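You operate a simulated robot arm through the tools that you are given. There is no shell and no other tool. Be economical: measure what you need, move in short steps, check, and stop when the job is done.

Carry out the task below with a simulated robot arm. There is one attempt and no reset: what you move stays moved.

TASK
Put things in order on the top of the door side leaf. At the end: the yellow fibre nest stands where the purple plum tin (marked "FRUIT") stood; the green fibre nest stands on top of the teal hand carder; the purple plum tin stands where the green fibre nest stood; the grey wax pad stands where the yellow fibre nest stood; whatever was shut is shut again. Leave all else as you found it, and nothing knocked over.

It is judged by the outcome, as a careful person would: the job done as asked, and still so three seconds after it is handed in. It fails if anything else is knocked over, pushed out of place, dropped, spilled or broken.

THE ROBOT
A 7-joint arm with a two-finger parallel gripper, fixed in place. Base frame: the origin is at the foot of the arm, x ahead of it, y to its left, z up; the work surface is at about z = 0.748. Lengths are in m, angles in rad, forces in N, time in s.
With the tool pointing down near the work surface it reaches from about 0.3 to 0.68 m from the base axis. Its first joint turns from -1.152 to 1.152 rad. Payload 1.57 kg.
The TCP is the grasp point between the finger pads, 0.03 m short of the fingertips. In the tool frame z runs along the fingers and y along their closing line. Largest opening 0.11 m; finger width 0.024, thickness 0.012; the body of the gripper, 0.048 by 0.112 m, starts 0.078 m behind the TCP.
Orientation is that of the tool frame in the base frame, as a unit quaternion [w, x, y, z]. With the fingers straight down and closing along the base's y, the tool's x points along the base's -x, its y along +y and its z along -z.

THE INTERFACE
- The arm moves only by the tool drive_tool. Its argument "targets" is a list of rows, each a list of 3 entries, a list of its own where there are three numbers: the turn, a rotation vector about the tool's x, y, z in rad, then the shift along the tool's x, y, z in m, then the finger opening in m, from 0 to 0.11. In form: [[[ax, ay, az], [x, y, z], gripper], ...]. A call has 1 to 12 rows; each row shifts and turns the commanded pose from where the row before left it, along the tool's axes as they then stand. Rows are played at 5 a second. More than 0.05 m and 0.15 rad between two rows, or a gripper value outside its range, and nothing of the call is played. A pose out of reach is approached as far as the arm can. The call stops where the force on the tool passes 40 N (or 10 N more than at its start, if that is more) or the arm is blocked; 0.2 s more then pass. The fingers move at their own pace (about 0.108 m/s each) and stop on an object; they squeeze with about 26 N. The grip force told is the motor's: it shows also when the fingers shut on nothing. Time passes only in rows, and 0.2 s behind the last, so rows that do not move let the fingers close. The reply holds the time, the measured pose of the TCP, the force on the tool along the base axes, the opening and the grip force, in the units named above and with some noise, and new pictures: "pictures" is both (left out), scene, wrist or none.
- Cameras (640 x 400 px; columns grow to the right, rows downward): "scene" is fixed at [0.1714, -0.4152, 1.3816]; the picture's right is [0.61, -0.79, 0.00], its down [-0.61, -0.47, -0.64] and it looks along [0.50, 0.39, -0.77] (base axes); focal length 294 px, centre (320, 200). "wrist" rides on the gripper at [-0.036, 0, -0.08] in the tool frame; the picture's right is [0.00, -1.00, 0.00], its down [0.97, 0.00, -0.24] and it looks along [0.24, 0.00, 0.97] (tool axes); focal length 218 px, centre (320, 200).
- locate(camera, pixels): for up to 12 pixels [column, row] of the newest picture of that camera ("zoom" is the newest enlarged one), the place [x, y, z] in the base frame of the surface seen there, good to about 0.003 m. The clock stands still meanwhile.
- enlarge(camera, box): a new picture of the part [left, top, right, bottom] of that camera's present view, enlarged. The clock stands still meanwhile.
- job_done(): hands the job in; it is judged then, once.

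Go step by step. Measure first, check grasps and placings, and put right what went wrong. The budget is 80 turns and 120 pictures, counting those below and the enlarged ones. Unless the task says otherwise, let go and move clear before handing in, and close with one line.

The tools are called as name(argument=value, ...) on one line, values as JSON. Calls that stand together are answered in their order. drive_tool: Moves the arm, as the interface text tells. Its arguments: {"type":"object","properties":{"targets":{"type":"array"},"pictures":{"type":"string","enum":["both","scene","wrist","none"]}},"required":["targets"]} The other tools are called the same way: locate (camera, pixels) gives the place of the surface under pixels of a picture; enlarge (camera, box) takes an enlarged picture of a part of a camera's view; job_done () hands the job in.

At the start:

```text
time_s: 0.0
tcp_pos: [0.4913, -0.0185, 1.0671]
orientation: [0.001, 0.0, 1.0, 0.0]
ft_force: [0.2, -0.5, 0.2]
finger_gap: 0.1102
gripper_force: 0.0
```

scene: 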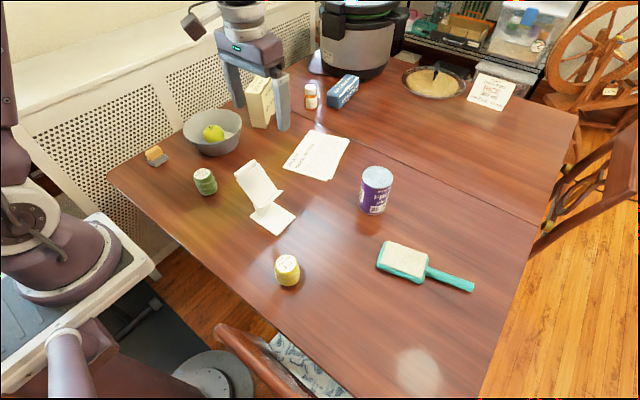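
wrist: 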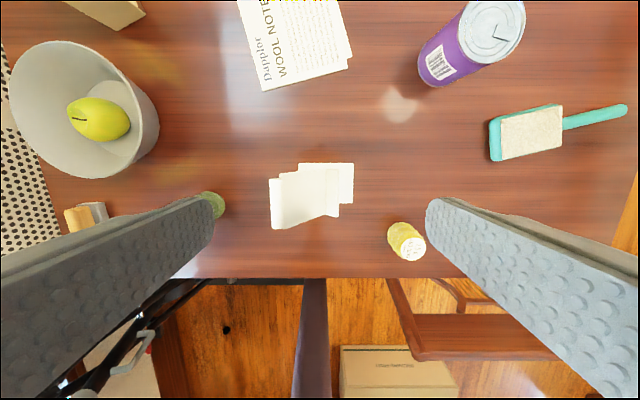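

The scene shows the plum tin near (376,190), the yellow nest at (287,269), the green one at (205,181), the carder at (405,262), and something orange/grey at (155,156). I'll enlarge these and measure them.

enlarge(camera="scene", box=[120, 90, 280, 190])

enlarge(camera="scene", box=[240, 150, 480, 300])

locate(camera="scene", pixels=[[205, 174], [205, 193], [286, 263], [288, 284], [376, 173], [374, 212], [403, 260], [150, 151], [158, 159], [163, 163], [390, 277], [450, 281]])

```text
4.00 times, centred on (200, 140) of scene
```

zoom: 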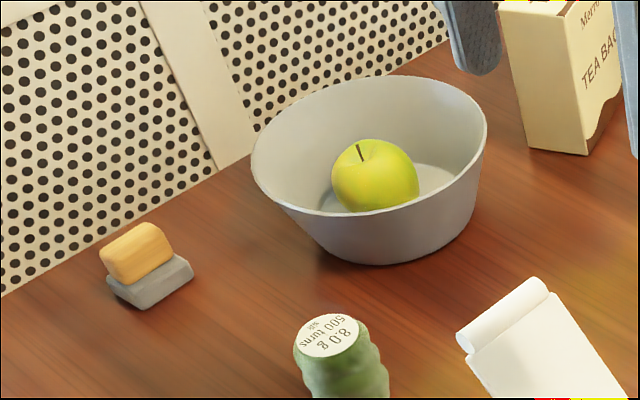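

```text
2.67 times, centred on (360, 225) of scene
```

zoom: 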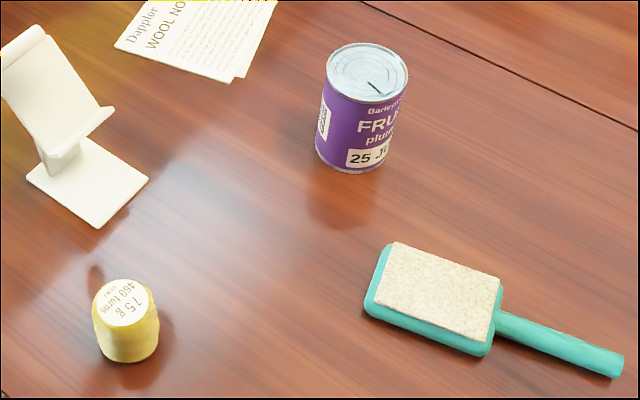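

```text
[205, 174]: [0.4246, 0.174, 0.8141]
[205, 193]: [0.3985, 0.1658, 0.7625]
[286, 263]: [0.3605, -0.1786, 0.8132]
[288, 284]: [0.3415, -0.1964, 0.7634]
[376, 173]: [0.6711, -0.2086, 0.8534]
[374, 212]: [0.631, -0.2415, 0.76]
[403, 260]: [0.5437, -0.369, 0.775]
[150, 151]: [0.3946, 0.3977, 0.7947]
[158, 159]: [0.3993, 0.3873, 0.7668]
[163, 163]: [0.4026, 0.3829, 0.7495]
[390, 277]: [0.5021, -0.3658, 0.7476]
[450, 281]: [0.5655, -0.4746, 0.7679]
```

The grey pad at (155,159) has a separate orange block on it, which will have to come off first and go back to its spot. Next I'll move above the green nest for a close wrist view.

drive_tool(targets=[[[0, 0, 0], [0.016, 0.038, 0.02], 0.11], [[0, 0, 0], [0.016, 0.038, 0.02], 0.11], [[0, 0, 0], [0.016, 0.038, 0.02], 0.11], [[0, 0, 0], [0.016, 0.038, 0.02], 0.11], [[0, 0, 0], [0.016, 0.038, 0.02], 0.11]])

```text
time_s: 1.2
tcp_pos: [0.4106, 0.1706, 0.9684]
orientation: [0.0, 0.001, 1.0, 0.0]
ft_force: [-0.1, 0.0, 0.7]
finger_gap: 0.11
gripper_force: 0.2
```

scene: 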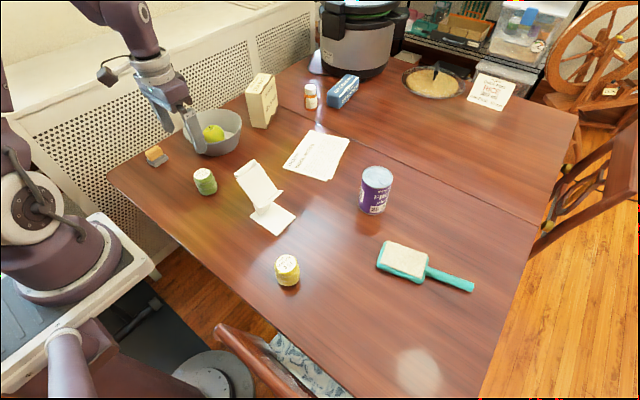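
wrist: 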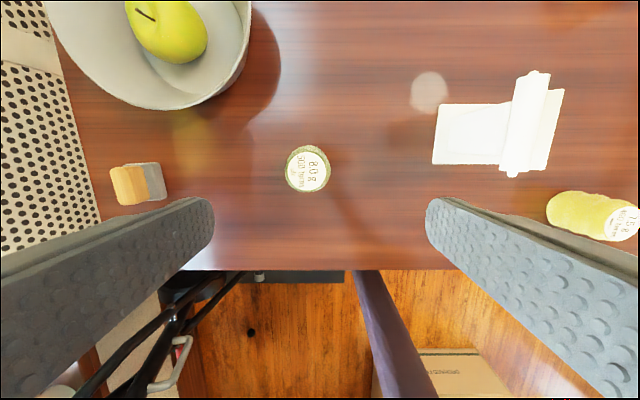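

The green nest's top is at wrist (308,168). I'll measure its rims, along with the pad, block, bowl and yellow nest.

locate(camera="wrist", pixels=[[309, 169], [291, 169], [327, 169], [309, 150], [309, 187], [622, 222], [605, 222], [190, 105], [128, 186], [156, 181], [514, 125], [245, 60]])

enlarge(camera="wrist", box=[80, 100, 400, 300])

```text
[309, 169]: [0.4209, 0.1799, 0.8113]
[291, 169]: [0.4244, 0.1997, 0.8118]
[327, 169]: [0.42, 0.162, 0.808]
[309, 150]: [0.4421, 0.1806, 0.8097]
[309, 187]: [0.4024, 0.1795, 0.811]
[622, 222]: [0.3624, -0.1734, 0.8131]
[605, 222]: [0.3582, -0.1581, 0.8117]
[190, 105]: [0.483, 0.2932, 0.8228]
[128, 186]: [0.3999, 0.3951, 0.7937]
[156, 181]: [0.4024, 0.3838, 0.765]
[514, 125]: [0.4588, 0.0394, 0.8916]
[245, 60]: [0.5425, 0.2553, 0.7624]
```

```text
2.00 times, centred on (240, 200) of wrist
```

zoom: 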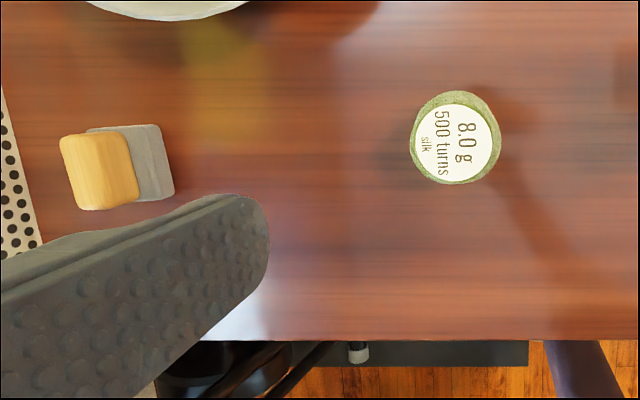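

The green nest is centred at about (0.421,0.180), with its top at 0.811 and a diameter of about 0.045. I'll descend onto it with narrowed fingers and close.

drive_tool(targets=[[[0, 0, 0], [-0.01, 0.009, 0.03], 0.085], [[0, 0, 0], [0, 0, 0.045], 0.085], [[0, 0, 0], [0, 0, 0.045], 0.085], [[0, 0, 0], [0, 0, 0.04], 0.085], [[0, 0, 0], [0, 0, 0.023], 0.085], [[0, 0, 0], [0, 0, 0], 0.085], [[0, 0, 0], [0, 0, 0], 0.03], [[0, 0, 0], [0, 0, 0], 0.03], [[0, 0, 0], [0, 0, 0], 0.03]])

```text
time_s: 3.2
tcp_pos: [0.4217, 0.1801, 0.7847]
orientation: [0.001, 0.0, 1.0, 0.0]
ft_force: [0.8, 0.2, 0.4]
finger_gap: 0.055
gripper_force: 25.9
```

scene: 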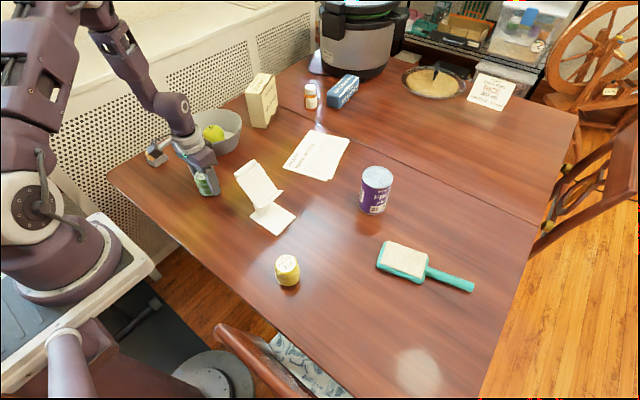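
wrist: 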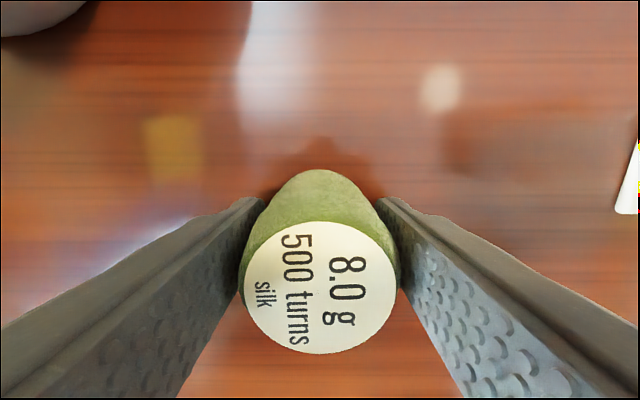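

The grip is firm at 0.055. I'll lift straight up and measure the carder head corners and the tin from the scene view at the same time.

drive_tool(targets=[[[0, 0, 0], [0, 0, -0.02], 0.03], [[0, 0, 0], [0, 0, -0.04], 0.03], [[0, 0, 0], [0, 0, -0.045], 0.03], [[0, 0, 0], [0, 0, -0.045], 0.03], [[0, 0, 0], [0, 0, -0.045], 0.03]], pictures="scene")

locate(camera="scene", pixels=[[390, 244], [425, 256], [421, 274], [383, 262], [405, 259], [405, 250], [404, 268], [375, 168], [363, 175], [391, 178], [376, 184], [377, 176]])

```text
time_s: 4.4
tcp_pos: [0.4218, 0.1771, 0.9795]
orientation: [-0.001, 0.0, 1.0, 0.0]
ft_force: [0.7, -0.3, -0.5]
finger_gap: 0.0547
gripper_force: 25.5
```

scene: 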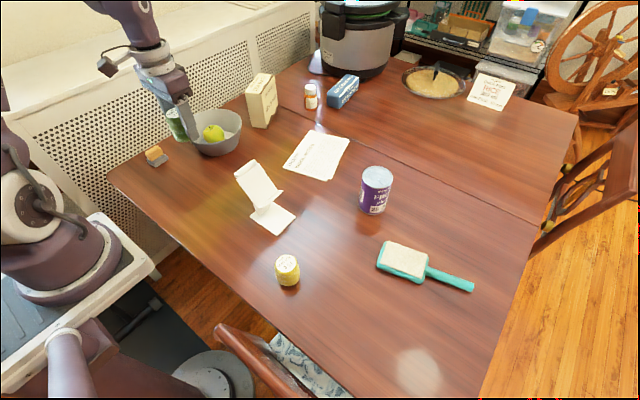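

```text
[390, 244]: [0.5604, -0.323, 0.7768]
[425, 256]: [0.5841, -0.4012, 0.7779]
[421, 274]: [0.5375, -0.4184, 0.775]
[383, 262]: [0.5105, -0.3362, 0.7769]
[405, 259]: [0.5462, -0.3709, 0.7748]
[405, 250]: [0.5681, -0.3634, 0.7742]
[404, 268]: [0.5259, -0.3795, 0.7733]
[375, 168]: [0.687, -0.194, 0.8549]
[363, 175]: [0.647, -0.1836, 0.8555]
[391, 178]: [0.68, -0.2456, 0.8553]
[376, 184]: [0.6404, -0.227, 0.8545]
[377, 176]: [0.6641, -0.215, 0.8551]
```

The carder head is flat at z≈0.775 and centred at about (0.548,-0.370). I'll carry the green nest across at z≈0.98.

drive_tool(targets=[[[0, 0, 0], [-0.01054, -0.0458, 0], 0.03], [[0, 0, 0], [-0.01054, -0.0458, 0], 0.03], [[0, 0, 0], [-0.01054, -0.0458, 0], 0.03], [[0, 0, 0], [-0.01054, -0.0458, 0], 0.03], [[0, 0, 0], [-0.01054, -0.0458, 0], 0.03], [[0, 0, 0], [-0.01054, -0.0458, 0], 0.03], [[0, 0, 0], [-0.01054, -0.0458, 0], 0.03], [[0, 0, 0], [-0.01054, -0.0458, 0], 0.03], [[0, 0, 0], [-0.01054, -0.0458, 0], 0.03], [[0, 0, 0], [-0.01054, -0.0458, 0], 0.03], [[0, 0, 0], [-0.01054, -0.0458, 0], 0.03], [[0, 0, 0], [-0.01054, -0.0458, 0], 0.03]])

```text
time_s: 7.0
tcp_pos: [0.5448, -0.3684, 0.9787]
orientation: [-0.002, 0.0, 1.0, 0.001]
ft_force: [0.7, 0.0, -0.1]
finger_gap: 0.0549
gripper_force: 26.0
```

scene: 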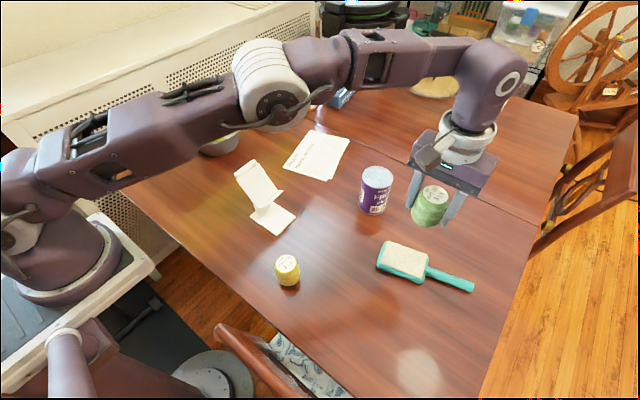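
wrist: 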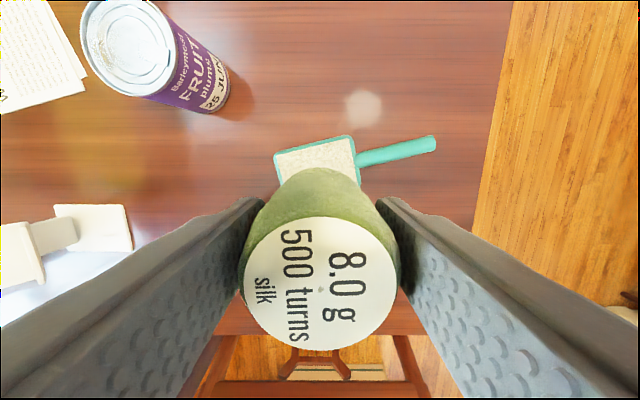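

It's over the carder. I'll descend to just above contact.

drive_tool(targets=[[[0, 0, 0], [-0.002, -0.001, 0.04], 0.03], [[0, 0, 0], [0, 0, 0.045], 0.03], [[0, 0, 0], [0, 0, 0.04], 0.03], [[0, 0, 0], [0, 0, 0.025], 0.03], [[0, 0, 0], [0, 0, 0.01], 0.03], [[0, 0, 0], [0, 0, 0], 0.03]])

```text
time_s: 8.4
tcp_pos: [0.5483, -0.3707, 0.8183]
orientation: [0.0, 0.0, 1.0, 0.0]
ft_force: [0.3, 0.0, -0.3]
finger_gap: 0.0549
gripper_force: 26.1
```

scene: 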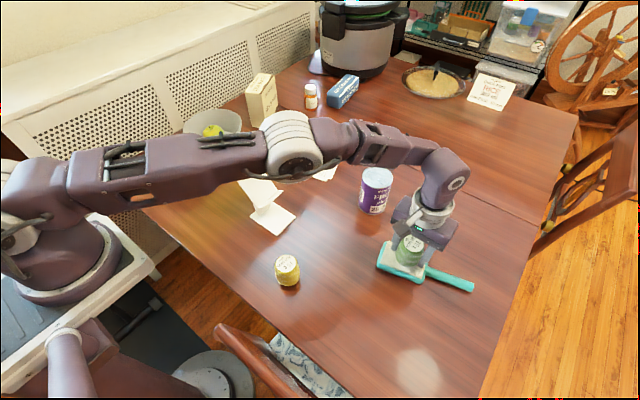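
wrist: 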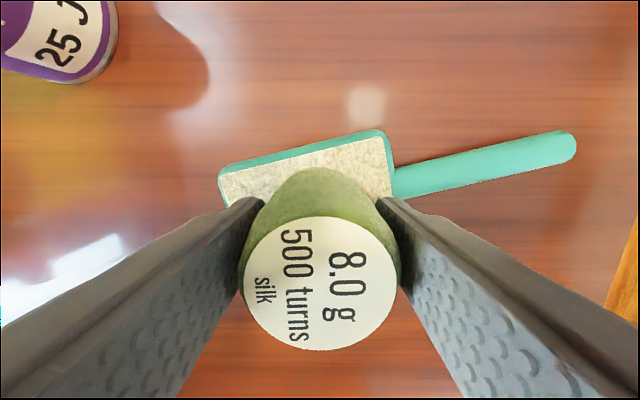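

It's well aligned with about 6 mm to go. I'll lower in small steps to contact.

drive_tool(targets=[[[0, 0, 0], [0, 0, 0.002], 0.03], [[0, 0, 0], [0, 0, 0.002], 0.03], [[0, 0, 0], [0, 0, 0.001], 0.03], [[0, 0, 0], [0, 0, 0.0], 0.03]], pictures="none")

enlarge(camera="scene", box=[360, 220, 480, 295])

```text
time_s: 9.4
tcp_pos: [0.5491, -0.3716, 0.8142]
orientation: [-0.001, 0.0, 1.0, 0.0]
ft_force: [-0.5, 0.7, -0.2]
finger_gap: 0.0549
gripper_force: 26.1
```

```text
5.33 times, centred on (420, 258) of scene
```

zoom: 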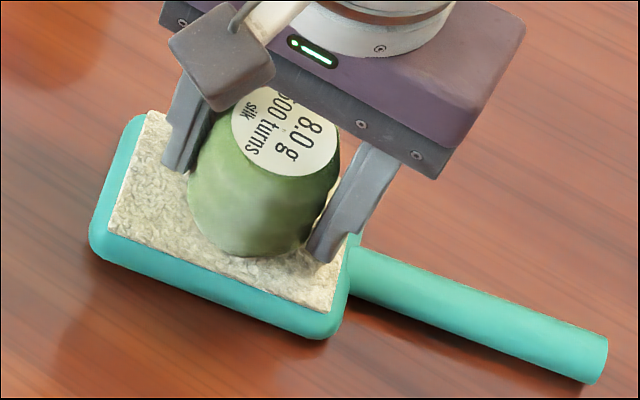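

No contact yet, and the nest sits a bit towards the handle. I'll nudge it a few mm to centre and continue down.

drive_tool(targets=[[[0, 0, 0], [-0.001, 0.006, 0], 0.03], [[0, 0, 0], [0, 0, 0.001], 0.03], [[0, 0, 0], [0, 0, 0.001], 0.03], [[0, 0, 0], [0, 0, 0.001], 0.03], [[0, 0, 0], [0, 0, 0.0], 0.03]], pictures="none")

```text
time_s: 10.6
tcp_pos: [0.5491, -0.3655, 0.813]
orientation: [-0.001, 0.0, 1.0, 0.0]
ft_force: [-0.2, 0.4, 0.4]
finger_gap: 0.0549
gripper_force: 26.1
```

drive_tool(targets=[[[0, 0, 0], [0, 0, 0.001], 0.03], [[0, 0, 0], [0, 0, 0.001], 0.03], [[0, 0, 0], [0, 0, 0.001], 0.03], [[0, 0, 0], [0, 0, 0.0], 0.03]], pictures="none")

enlarge(camera="scene", box=[360, 220, 480, 295])

```text
time_s: 11.6
tcp_pos: [0.55, -0.3656, 0.8107]
orientation: [0.002, -0.001, 1.0, -0.002]
ft_force: [-2.1, 1.5, 36.7]
finger_gap: 0.0549
gripper_force: 25.8
```

```text
5.33 times, centred on (420, 258) of scene
```

zoom: 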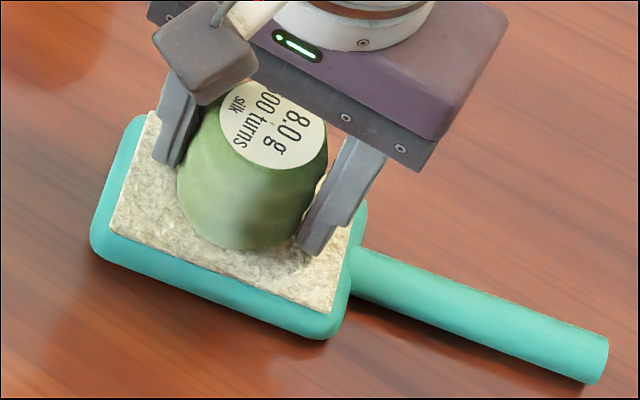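

Contact at 36.7 N, well centred. I'll ease off 1 mm, release, and rise.

drive_tool(targets=[[[0, 0, 0], [0, 0, -0.0012], 0.03], [[0, 0, 0], [0, 0, 0], 0.075], [[0, 0, 0], [0, 0, 0], 0.085], [[0, 0, 0], [0, 0, -0.02], 0.085], [[0, 0, 0], [0, 0, -0.045], 0.085], [[0, 0, 0], [0, 0, -0.045], 0.085], [[0, 0, 0], [0, 0, -0.045], 0.085]])

```text
time_s: 13.2
tcp_pos: [0.5509, -0.3658, 0.9658]
orientation: [0.0, 0.0, 1.0, 0.001]
ft_force: [-0.2, -0.7, 0.4]
finger_gap: 0.0849
gripper_force: 0.1
```

scene: 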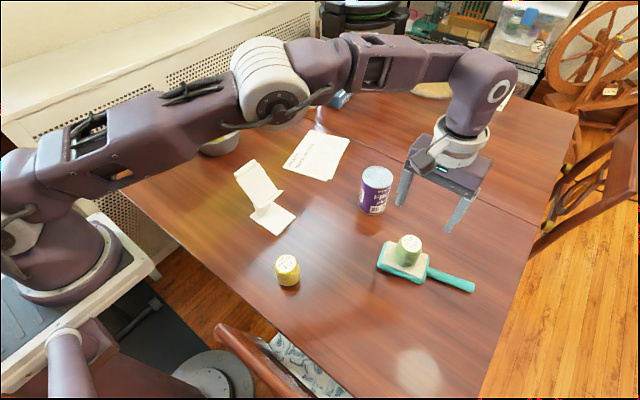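
wrist: 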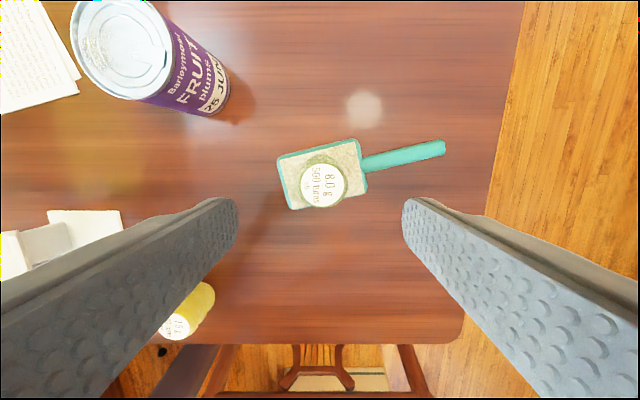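

The green nest stands on the carder. Now I'll measure the tin's rim from the wrist view.

locate(camera="wrist", pixels=[[121, 48], [75, 45], [168, 50], [121, 5], [121, 95], [221, 100], [190, 108], [183, 318], [200, 290]])

drive_tool(targets=[[[0, 0, 0], [-0.015, 0.03, 0], 0.11], [[0, 0, 0], [-0.02, 0.03, 0], 0.11], [[0, 0, 0], [-0.02, 0.03, 0], 0.11], [[0, 0, 0], [-0.02, 0.03, 0], 0.11], [[0, 0, 0], [-0.018, 0.02, 0], 0.11], [[0, 0, 0], [-0.02, 0.013, 0], 0.11]])

```text
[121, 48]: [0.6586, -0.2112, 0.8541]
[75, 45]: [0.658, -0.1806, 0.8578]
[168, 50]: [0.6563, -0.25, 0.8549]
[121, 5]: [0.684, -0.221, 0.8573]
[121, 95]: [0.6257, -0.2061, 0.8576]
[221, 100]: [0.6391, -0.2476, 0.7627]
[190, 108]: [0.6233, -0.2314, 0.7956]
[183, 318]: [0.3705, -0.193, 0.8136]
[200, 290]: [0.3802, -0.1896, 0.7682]
```

```text
time_s: 14.6
tcp_pos: [0.653, -0.2099, 0.9659]
orientation: [0.0, -0.001, 1.0, -0.001]
ft_force: [-0.1, -0.4, 0.1]
finger_gap: 0.1103
gripper_force: 0.1
out of reach, approached as far as the arm can: row 6
```

scene: 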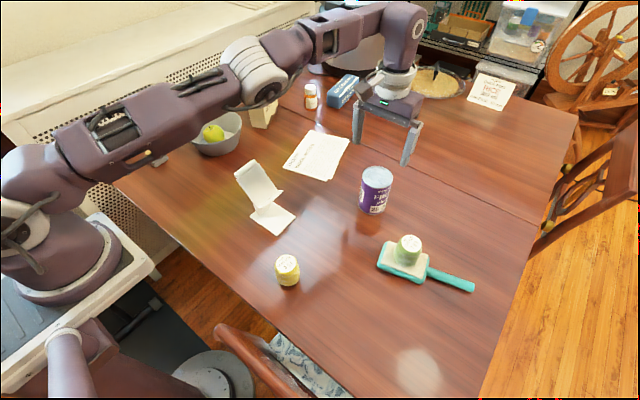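
wrist: 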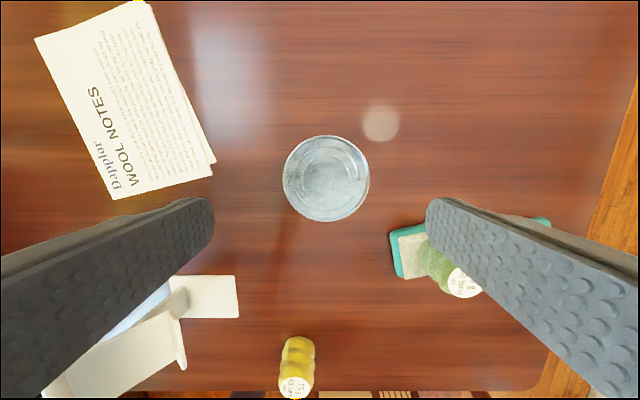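

The arm stopped at radius 0.686 at this height. I'll measure the tin from above here.

locate(camera="wrist", pixels=[[326, 178], [286, 178], [366, 178], [326, 138], [326, 219]])

```text
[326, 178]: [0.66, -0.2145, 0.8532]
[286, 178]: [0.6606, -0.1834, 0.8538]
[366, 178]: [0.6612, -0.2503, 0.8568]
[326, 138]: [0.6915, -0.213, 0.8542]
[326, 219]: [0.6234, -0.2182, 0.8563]
```

The tin centre is about (0.659,-0.2165), with a diameter of 0.07. I'll yaw to align radially and descend partway, checking the reach.

drive_tool(targets=[[[0, 0, 0.105], [0, 0, 0.0], 0.11], [[0, 0, 0.105], [0, 0, 0.0], 0.11], [[0, 0, 0.105], [0, 0, 0.02], 0.11], [[0, 0, 0], [0, -0.004, 0.03], 0.11], [[0, 0, 0], [0, 0, 0.02], 0.11]])

```text
time_s: 15.8
tcp_pos: [0.6516, -0.2157, 0.8956]
orientation: [0.001, 0.158, 0.987, 0.0]
ft_force: [0.6, -0.5, 0.2]
finger_gap: 0.1102
gripper_force: 0.0
```

scene: 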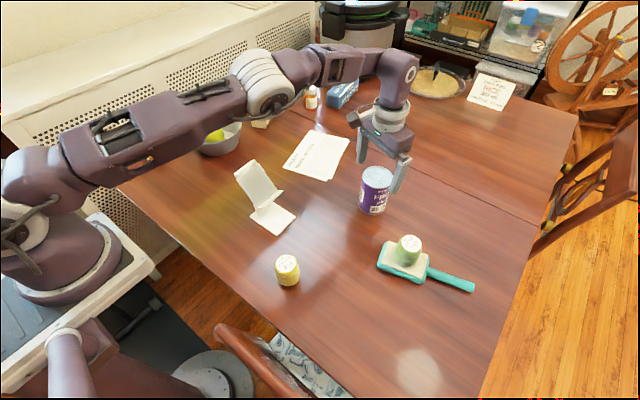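
wrist: 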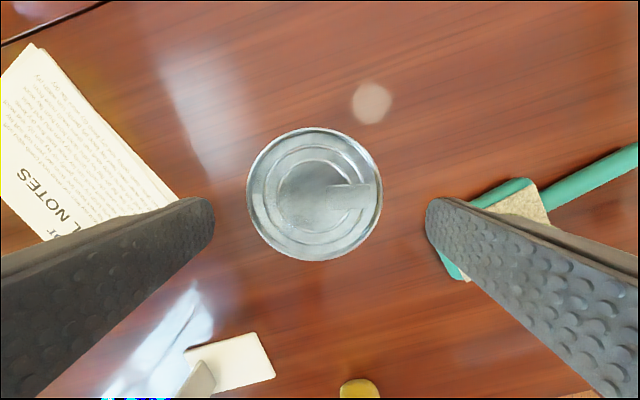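

The tin is centred between the fingers at column 314, and I'm about 7 mm short radially. I'll push out slightly while descending to z≈0.825.

drive_tool(targets=[[[0, 0, 0], [-0.004, 0.001, 0.02], 0.11], [[0, 0, 0], [-0.003, 0.001, 0.025], 0.11], [[0, 0, 0], [0, 0, 0.025], 0.11], [[0, 0, 0], [0, 0, 0], 0.11]], pictures="both")

```text
time_s: 16.8
tcp_pos: [0.658, -0.2141, 0.8245]
orientation: [0.0, 0.157, 0.988, -0.001]
ft_force: [-0.2, 0.1, 0.6]
finger_gap: 0.1099
gripper_force: 0.0
```

scene: 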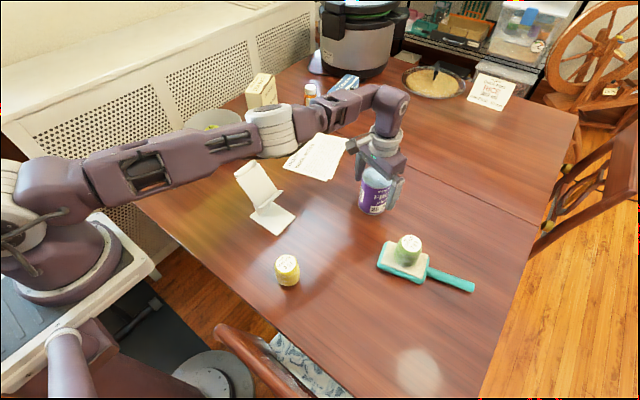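
wrist: 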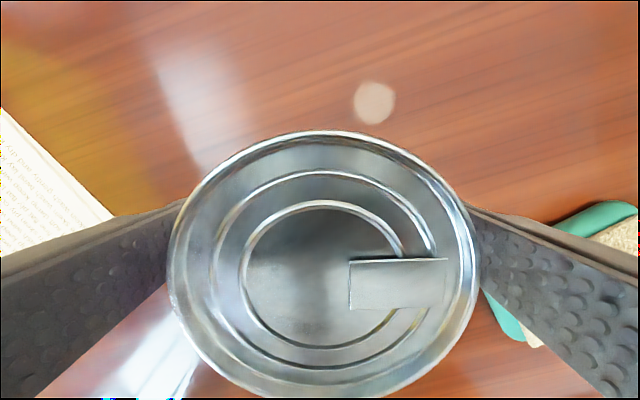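

The pose was reached. Closing on the tin.

drive_tool(targets=[[[0, 0, 0], [0, 0, 0], 0.08], [[0, 0, 0], [0, 0, 0], 0.05], [[0, 0, 0], [0, 0, 0], 0.05], [[0, 0, 0], [0, 0, -0.01], 0.05], [[0, 0, 0], [0, 0, -0.03], 0.05], [[0, 0, 0], [0, 0, -0.04], 0.05], [[0, 0, 0], [0, 0, -0.035], 0.05]])

```text
time_s: 18.4
tcp_pos: [0.6586, -0.2142, 0.9425]
orientation: [0.0, 0.157, 0.988, 0.0]
ft_force: [-0.6, 0.0, -3.4]
finger_gap: 0.0736
gripper_force: 26.4
```

scene: 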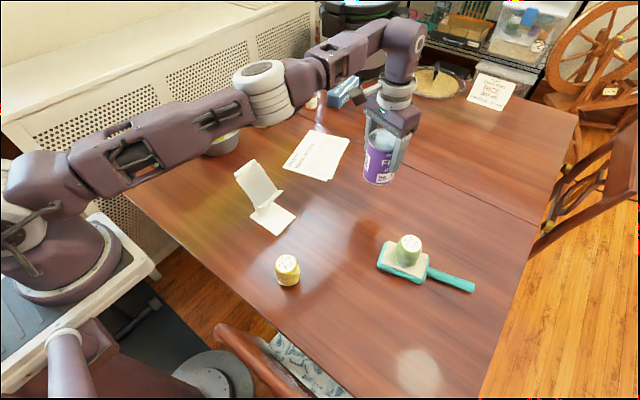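
wrist: 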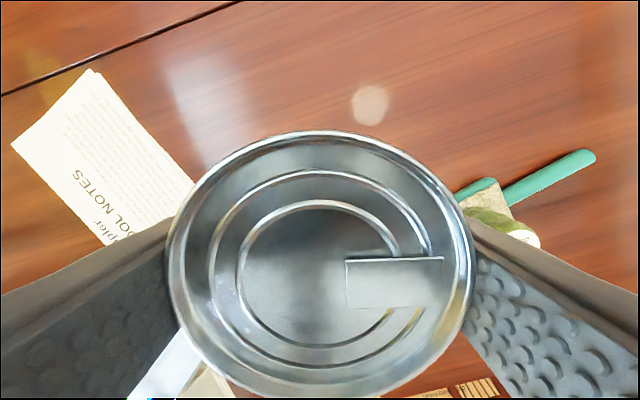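

The tin is held (0.0736) and clear of the table. I'll carry it to the green nest's old spot, rising while retracting.

drive_tool(targets=[[[0, 0, 0], [0.03165, 0.02737, -0.02], 0.05], [[0, 0, 0], [0.03165, 0.02737, -0.02], 0.05], [[0, 0, 0], [0.03165, 0.02737, -0.02], 0.05], [[0, 0, 0], [0.03165, 0.02737, -0.02], 0.05], [[0, 0, 0], [0.03165, 0.02737, 0], 0.05], [[0, 0, 0], [0.03165, 0.02737, 0], 0.05], [[0, 0, 0], [0.03165, 0.02737, 0], 0.05], [[0, 0, 0], [0.03165, 0.02737, 0], 0.05], [[0, 0, 0], [0.03165, 0.02737, 0], 0.05], [[0, 0, 0], [0.03165, 0.02737, 0], 0.05], [[0, 0, 0], [0.03165, 0.02737, 0], 0.05], [[0, 0, 0], [0, 0, 0], 0.05]])

```text
time_s: 21.0
tcp_pos: [0.6594, -0.2144, 0.9421]
orientation: [0.0, 0.156, 0.988, 0.0]
ft_force: [0.5, -0.4, -4.6]
finger_gap: 0.0735
gripper_force: 25.6
out of reach, approached as far as the arm can: row 1, 2, 3, 4, 5, 6, 7, 8, 9, 10, 11
```

scene: 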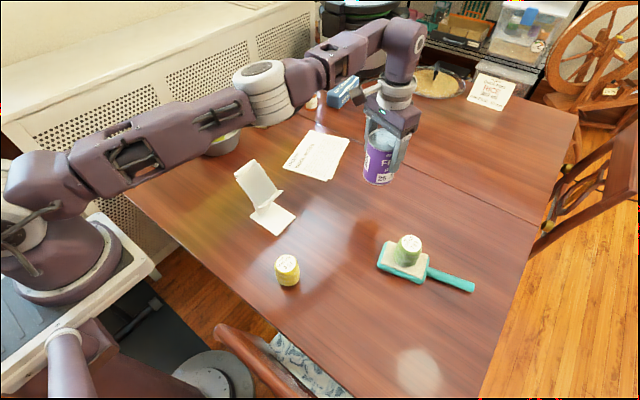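
wrist: 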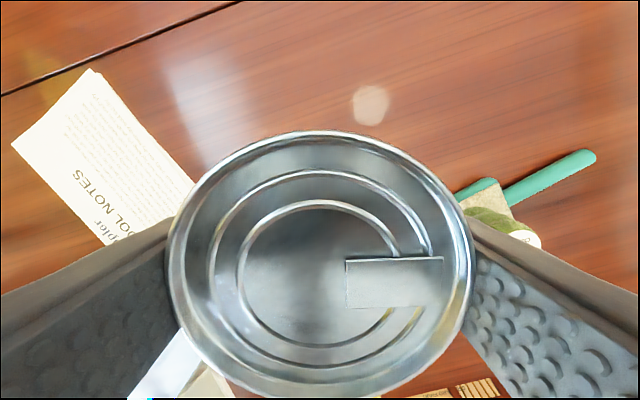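

All the rows were refused as out of reach, so the arm is at its reach boundary and hasn't moved. I'll try a small, purely radial retraction first.

drive_tool(targets=[[[0, 0, 0], [0.01, 0, 0], 0.05], [[0, 0, 0], [0.015, 0, 0], 0.05], [[0, 0, 0], [0.02, 0, 0], 0.05]], pictures="none")

```text
time_s: 21.8
tcp_pos: [0.6151, -0.2008, 0.9404]
orientation: [0.0, 0.156, 0.988, 0.001]
ft_force: [0.4, 1.1, -4.2]
finger_gap: 0.0736
gripper_force: 26.4
out of reach, approached as far as the arm can: row 1
```

That works. Continuing the carry from here.

drive_tool(targets=[[[0, 0, 0], [0.03026, 0.03018, -0.02], 0.05], [[0, 0, 0], [0.03026, 0.03018, -0.02], 0.05], [[0, 0, 0], [0.03026, 0.03018, -0.02], 0.05], [[0, 0, 0], [0.03026, 0.03018, -0.02], 0.05], [[0, 0, 0], [0.03026, 0.03018, 0], 0.05], [[0, 0, 0], [0.03026, 0.03018, 0], 0.05], [[0, 0, 0], [0.03026, 0.03018, 0], 0.05], [[0, 0, 0], [0.03026, 0.03018, 0], 0.05], [[0, 0, 0], [0.03026, 0.03018, 0], 0.05], [[0, 0, 0], [0.03026, 0.03018, 0], 0.05], [[0, 0, 0], [0, 0, 0], 0.05]])

```text
time_s: 24.2
tcp_pos: [0.4188, 0.1799, 1.0214]
orientation: [0.001, 0.157, 0.988, 0.0]
ft_force: [-0.2, -1.0, -4.6]
finger_gap: 0.0734
gripper_force: 26.0
```

scene: 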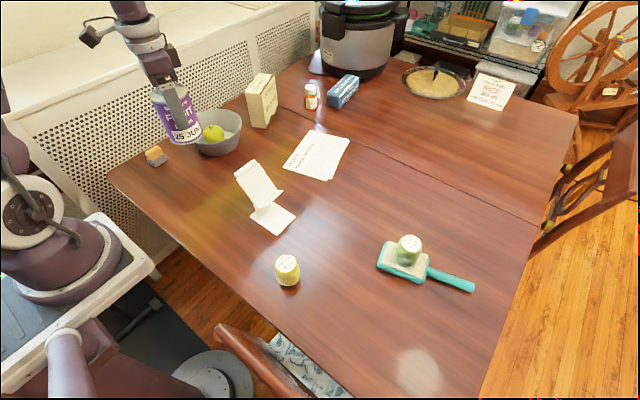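
wrist: 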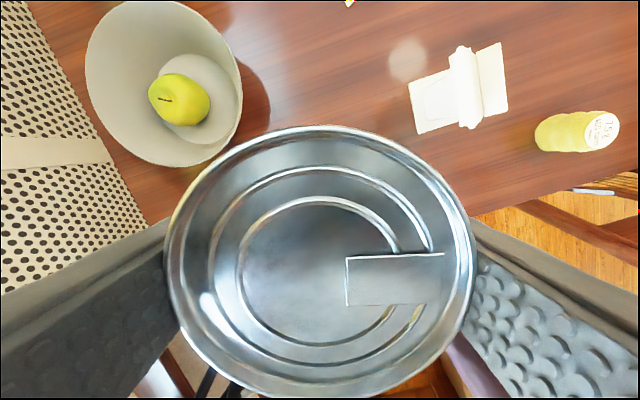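

It's over the target spot. I'll lower to just above the table (standing height is TCP z≈0.8245).

drive_tool(targets=[[[0, 0, 0], [-0.002, 0, 0.045], 0.05], [[0, 0, 0], [0, 0, 0.045], 0.05], [[0, 0, 0], [0, 0, 0.045], 0.05], [[0, 0, 0], [0, 0, 0.035], 0.05], [[0, 0, 0], [0, 0, 0.015], 0.05], [[0, 0, 0], [0, 0, 0.007], 0.05], [[0, 0, 0], [0, 0, 0.002], 0.05], [[0, 0, 0], [0, 0, 0.001], 0.05], [[0, 0, 0], [0, 0, 0], 0.05]])

```text
time_s: 26.2
tcp_pos: [0.4229, 0.1807, 0.8263]
orientation: [-0.001, 0.157, 0.988, 0.0]
ft_force: [0.0, -0.1, -4.8]
finger_gap: 0.0735
gripper_force: 26.2
```

scene: 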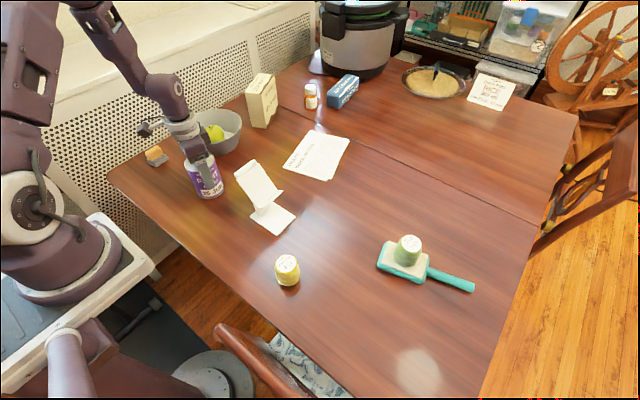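
wrist: 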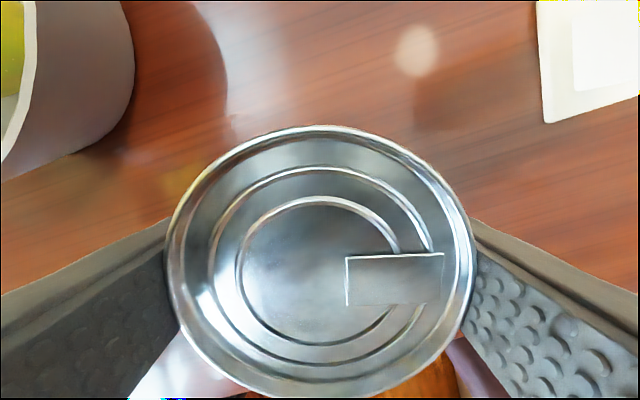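

The weight is still on the gripper (-4.8 N), with about 2 mm to go.

drive_tool(targets=[[[0, 0, 0], [0, 0, 0.001], 0.05], [[0, 0, 0], [0, 0, 0.001], 0.05], [[0, 0, 0], [0, 0, 0], 0.05]], pictures="none")

```text
time_s: 27.0
tcp_pos: [0.4224, 0.1809, 0.8252]
orientation: [0.0, 0.158, 0.987, 0.0]
ft_force: [0.3, -0.4, -5.2]
finger_gap: 0.0735
gripper_force: 25.6
```

drive_tool(targets=[[[0, 0, 0], [0, 0, 0.001], 0.05], [[0, 0, 0], [0, 0, 0.0005], 0.05], [[0, 0, 0], [0, 0, 0], 0.05]], pictures="none")

```text
time_s: 27.8
tcp_pos: [0.4235, 0.1806, 0.8233]
orientation: [0.0, 0.156, 0.988, 0.001]
ft_force: [-6.2, 4.9, 17.9]
finger_gap: 0.0732
gripper_force: 26.1
```

Contact made. I'll release and rise, undoing the yaw once clear.

drive_tool(targets=[[[0, 0, 0], [0, 0, -0.0008], 0.05], [[0, 0, 0], [0, 0, 0], 0.09], [[0, 0, 0], [0, 0, 0], 0.105], [[0, 0, 0], [0, 0, -0.02], 0.105], [[0, 0, 0], [0, 0, -0.045], 0.105], [[0, 0, 0], [0, 0, -0.045], 0.105], [[0, 0, -0.105], [0, 0, -0.03], 0.105], [[0, 0, -0.105], [0, 0, -0.02], 0.105], [[0, 0, -0.105], [0, 0, 0], 0.105]])

```text
time_s: 29.8
tcp_pos: [0.4236, 0.1787, 0.9832]
orientation: [0.0, -0.001, 1.0, 0.001]
ft_force: [0.4, 0.7, 0.4]
finger_gap: 0.1051
gripper_force: 0.1
```

scene: 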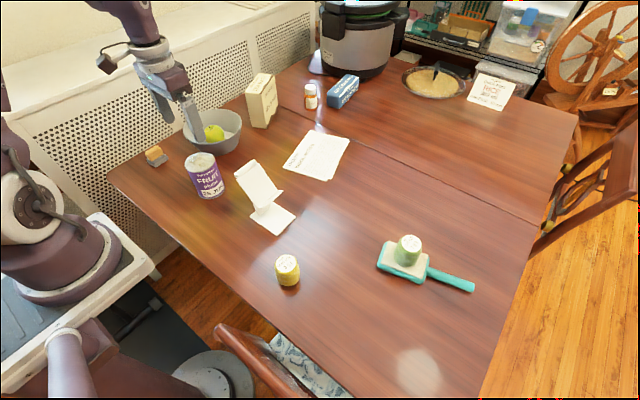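
wrist: 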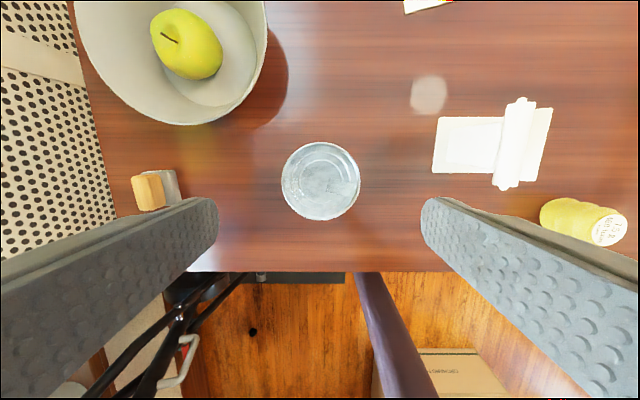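

The tin stands on the green spot. Moving above the yellow nest.

drive_tool(targets=[[[0, 0, 0], [0.0069, -0.045, 0.004], 0.105], [[0, 0, 0], [0.0069, -0.045, 0.004], 0.105], [[0, 0, 0], [0.0069, -0.045, 0.004], 0.105], [[0, 0, 0], [0.0069, -0.045, 0.004], 0.09], [[0, 0, 0], [0.0069, -0.045, 0.004], 0.09], [[0, 0, 0], [0.0069, -0.045, 0.004], 0.09], [[0, 0, 0], [0.0069, -0.045, 0.004], 0.09], [[0, 0, 0], [0.0069, -0.045, 0.004], 0.09], [[0, 0, 0], [0, 0, 0], 0.09]])

```text
time_s: 31.8
tcp_pos: [0.3682, -0.1797, 0.9526]
orientation: [-0.001, 0.001, 1.0, -0.001]
ft_force: [0.1, -0.1, 0.0]
finger_gap: 0.0902
gripper_force: 0.1
```

scene: 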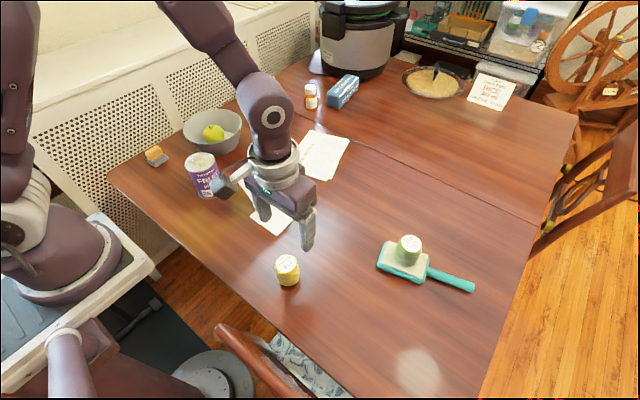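
wrist: 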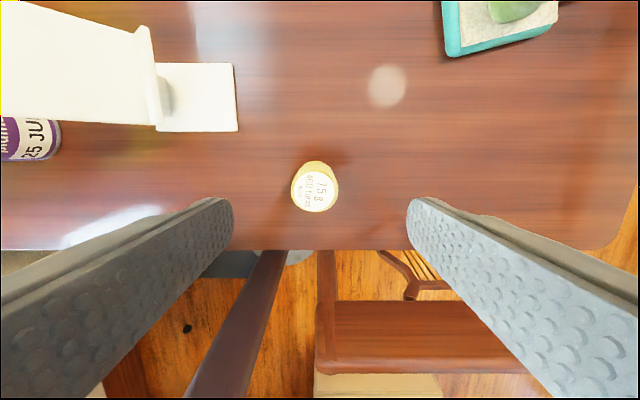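

locate(camera="wrist", pixels=[[315, 190], [293, 189], [336, 189], [315, 208], [315, 174], [318, 163], [237, 95], [155, 100]])

enlarge(camera="wrist", box=[240, 140, 400, 240])

```text
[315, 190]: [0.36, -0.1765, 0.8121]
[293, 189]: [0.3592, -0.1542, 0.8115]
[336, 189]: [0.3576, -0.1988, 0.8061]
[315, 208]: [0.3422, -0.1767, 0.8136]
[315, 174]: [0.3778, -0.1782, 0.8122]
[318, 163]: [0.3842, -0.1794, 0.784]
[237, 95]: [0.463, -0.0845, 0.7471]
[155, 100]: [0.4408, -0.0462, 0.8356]
```

```text
4.00 times, centred on (320, 190) of wrist
```

zoom: 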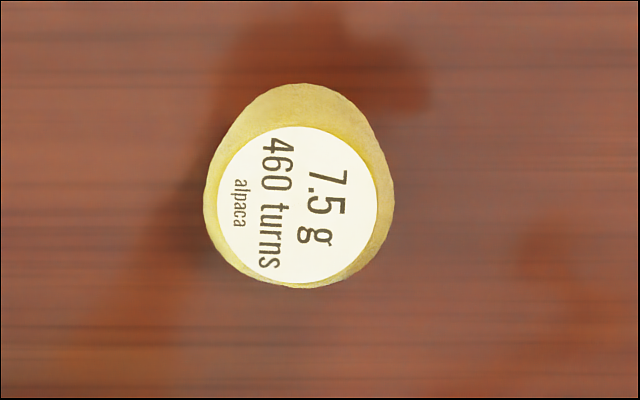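

The yellow nest is centred at about (0.360,-0.177), with its top at 0.812. Descending to grasp at z≈0.792.

drive_tool(targets=[[[0, 0, 0], [0.008, 0.003, 0.03], 0.09], [[0, 0, 0], [0, 0, 0.045], 0.09], [[0, 0, 0], [0, 0, 0.045], 0.09], [[0, 0, 0], [0, 0, 0.04], 0.09], [[0, 0, 0], [0, 0, 0], 0.09], [[0, 0, 0], [0, 0, 0], 0.03], [[0, 0, 0], [0, 0, 0], 0.03], [[0, 0, 0], [0, 0, 0], 0.03]], pictures="wrist")

```text
time_s: 33.6
tcp_pos: [0.358, -0.1756, 0.7915]
orientation: [0.0, 0.0, 1.0, 0.001]
ft_force: [-0.1, 0.3, -0.8]
finger_gap: 0.0547
gripper_force: 25.8
```

wrist: 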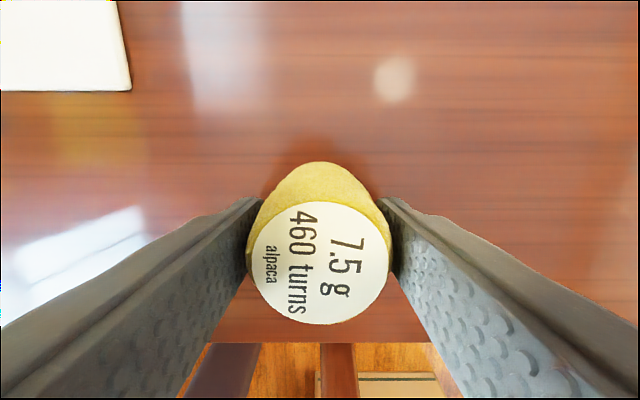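

The yellow nest is gripped (0.0547). I'll lift and carry it to near the tin's old place, then yaw radially.

drive_tool(targets=[[[0, 0, 0], [0, 0, -0.03], 0.03], [[0, 0, 0], [0, 0, -0.045], 0.03], [[0, 0, 0], [-0.0374, -0.0039, 0], 0.03], [[0, 0, 0], [-0.0374, -0.0039, 0], 0.03], [[0, 0, 0], [-0.0374, -0.0039, 0], 0.03], [[0, 0, 0], [-0.0374, -0.0039, 0], 0.03], [[0, 0, 0], [-0.0374, -0.0039, 0], 0.03], [[0, 0, 0], [-0.0374, -0.0039, 0], 0.03], [[0, 0, 0], [-0.0374, -0.0039, 0], 0.03], [[0, 0, 0.105], [0, 0, 0], 0.03], [[0, 0, 0.105], [0, 0, 0], 0.03], [[0, 0, 0.105], [0, 0, 0], 0.03]])

```text
time_s: 36.2
tcp_pos: [0.6214, -0.2041, 0.8657]
orientation: [0.0, 0.159, 0.987, 0.0]
ft_force: [-1.5, -0.6, -1.3]
finger_gap: 0.0549
gripper_force: 26.0
```

scene: 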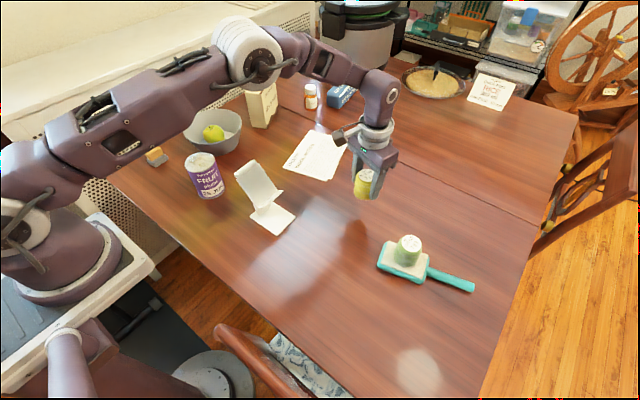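
wrist: 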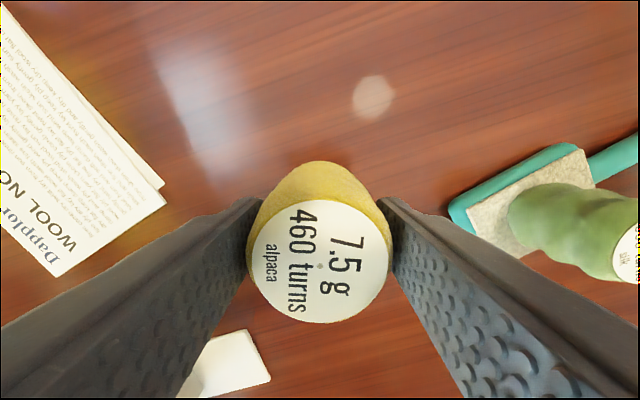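

I'll go out the last 39 mm radially while lowering to about 4 mm above the table.

drive_tool(targets=[[[0, 0, 0], [-0.015, 0.0012, 0.02], 0.03], [[0, 0, 0], [-0.012, 0, 0.02], 0.03], [[0, 0, 0], [-0.012, 0, 0.02], 0.03], [[0, 0, 0], [0, 0, 0.01], 0.03], [[0, 0, 0], [0, 0, 0], 0.03]])

```text
time_s: 37.4
tcp_pos: [0.6495, -0.2154, 0.7993]
orientation: [0.0, 0.157, 0.988, 0.0]
ft_force: [0.4, 1.9, 0.5]
finger_gap: 0.0547
gripper_force: 25.5
out of reach, approached as far as the arm can: row 3
```

scene: 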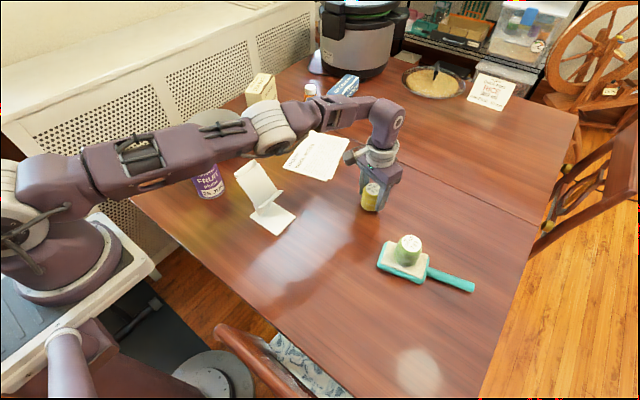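
wrist: 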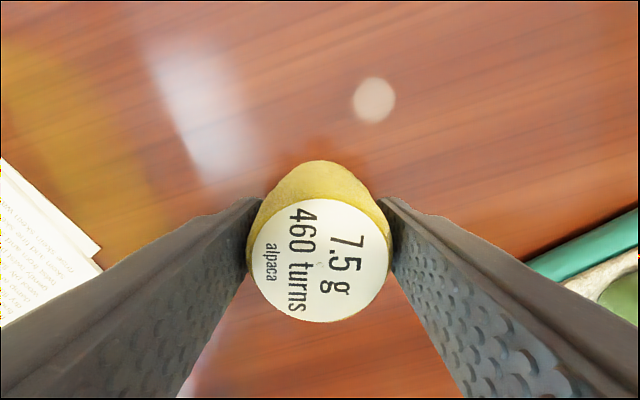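

I'm 9 mm short of the tin's old centre. I'll try a few small outward steps.

drive_tool(targets=[[[0, 0, 0], [-0.003, 0.001, 0], 0.03], [[0, 0, 0], [-0.003, 0.001, 0], 0.03], [[0, 0, 0], [-0.002, 0.001, 0], 0.03], [[0, 0, 0], [0, 0, 0], 0.03]], pictures="none")

```text
time_s: 38.4
tcp_pos: [0.6547, -0.213, 0.7999]
orientation: [0.002, 0.157, 0.988, -0.001]
ft_force: [0.1, 0.0, 0.4]
finger_gap: 0.055
gripper_force: 26.4
out of reach, approached as far as the arm can: row 3
```

Now about 5 mm off, which is acceptable. Lowering to the table.

drive_tool(targets=[[[0, 0, 0], [0, 0, 0.003], 0.03], [[0, 0, 0], [0, 0, 0.003], 0.03], [[0, 0, 0], [0, 0, 0.001], 0.03], [[0, 0, 0], [0, 0, 0], 0.03]], pictures="none")

```text
time_s: 39.4
tcp_pos: [0.6554, -0.2129, 0.7935]
orientation: [0.002, 0.157, 0.988, -0.001]
ft_force: [-0.3, 0.2, 3.1]
finger_gap: 0.0548
gripper_force: 25.8
```

drive_tool(targets=[[[0, 0, 0], [0, 0, 0.001], 0.03], [[0, 0, 0], [0, 0, 0.0005], 0.03], [[0, 0, 0], [0, 0, 0], 0.03]], pictures="none")

enlarge(camera="scene", box=[310, 150, 430, 225])

```text
time_s: 40.2
tcp_pos: [0.6558, -0.2127, 0.7929]
orientation: [0.003, 0.156, 0.988, -0.001]
ft_force: [-3.3, 3.3, 30.6]
finger_gap: 0.0547
gripper_force: 26.1
```

```text
5.33 times, centred on (370, 188) of scene
```

zoom: 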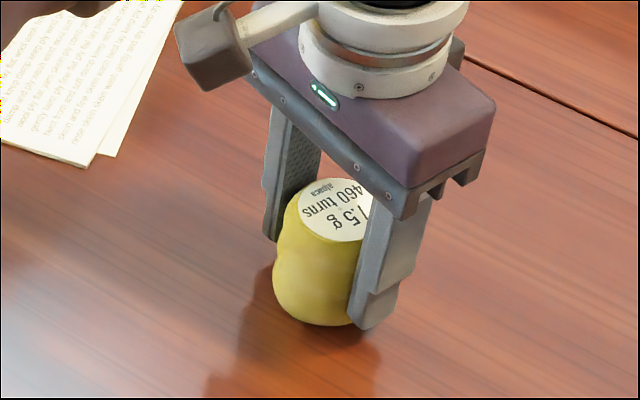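

The nest is on the table at 30 N. I'll ease off, release and rise.

drive_tool(targets=[[[0, 0, 0], [0, 0, -0.001], 0.03], [[0, 0, 0], [0, 0, 0], 0.075], [[0, 0, 0], [0, 0, 0], 0.09], [[0, 0, 0], [0, 0, -0.02], 0.09], [[0, 0, 0], [0, 0, -0.04], 0.09], [[0, 0, 0], [0.005, 0, -0.04], 0.09], [[0, 0, 0], [0.02, 0, -0.02], 0.09]])

```text
time_s: 41.8
tcp_pos: [0.6234, -0.2707, 0.9365]
orientation: [0.0, 0.156, 0.988, 0.0]
ft_force: [-1.2, -2.0, 1.0]
finger_gap: 0.09
gripper_force: 0.2
out of reach, approached as far as the arm can: row 6, 7
```

scene: 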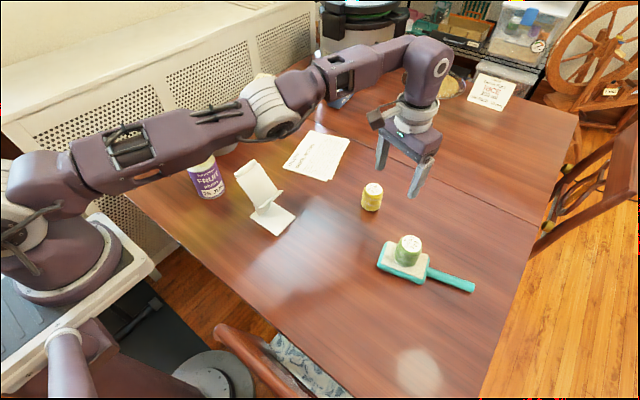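
wrist: 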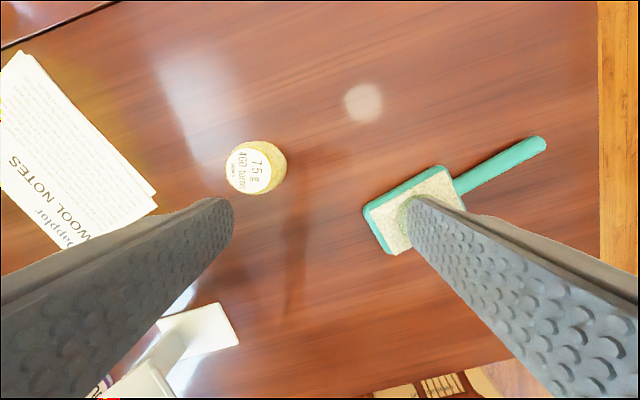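

The nest stands upright at scene (371,197). I'll check its position and the green one.

locate(camera="wrist", pixels=[[248, 170]])

locate(camera="scene", pixels=[[373, 189], [371, 206], [407, 243]])

```text
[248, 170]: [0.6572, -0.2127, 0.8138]
```

```text
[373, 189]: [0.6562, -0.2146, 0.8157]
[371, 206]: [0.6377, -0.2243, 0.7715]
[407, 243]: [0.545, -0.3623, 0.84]
```

The yellow nest is within 3 mm of the tin's old spot and the green one is fine. Retracting, unyawing and rising, then heading to the pad.

drive_tool(targets=[[[0, 0, 0], [0.01, 0, 0], 0.09], [[0, 0, 0], [0.03, 0, -0.01], 0.09], [[0, 0, 0], [0.04, 0, -0.02], 0.09], [[0, 0, -0.105], [0.02, 0, -0.02], 0.09], [[0, 0, -0.105], [0, 0, -0.02], 0.09], [[0, 0, -0.105], [0, 0, 0], 0.09], [[0, 0, 0], [0, 0, 0], 0.09]], pictures="none")

```text
time_s: 43.4
tcp_pos: [0.6032, -0.2662, 0.9755]
orientation: [0.0, 0.001, 1.0, 0.0]
ft_force: [0.6, 0.1, 0.1]
finger_gap: 0.0899
gripper_force: 0.1
out of reach, approached as far as the arm can: row 1, 2, 3, 4
```

drive_tool(targets=[[[0, 0, 0], [0.03, 0.02, -0.01], 0.09], [[0, 0, 0], [0.03, 0.03, -0.01], 0.09], [[0, 0, 0], [0.02, 0.045, 0], 0.09], [[0, 0, 0], [0.015, 0.045, 0], 0.09], [[0, 0, 0], [0.015, 0.045, 0], 0.09], [[0, 0, 0], [0.015, 0.045, 0], 0.09], [[0, 0, 0], [0.015, 0.045, 0], 0.09], [[0, 0, 0], [0.015, 0.045, 0], 0.09], [[0, 0, 0], [0.015, 0.045, 0], 0.09], [[0, 0, 0], [0.015, 0.045, 0], 0.09], [[0, 0, 0], [0.01, 0.045, 0], 0.09], [[0, 0, 0], [0, 0.045, 0], 0.09]], pictures="none")

```text
time_s: 46.0
tcp_pos: [0.4101, 0.2376, 0.996]
orientation: [0.0, 0.001, 1.0, 0.0]
ft_force: [0.2, 0.5, -0.3]
finger_gap: 0.0901
gripper_force: 0.1
```

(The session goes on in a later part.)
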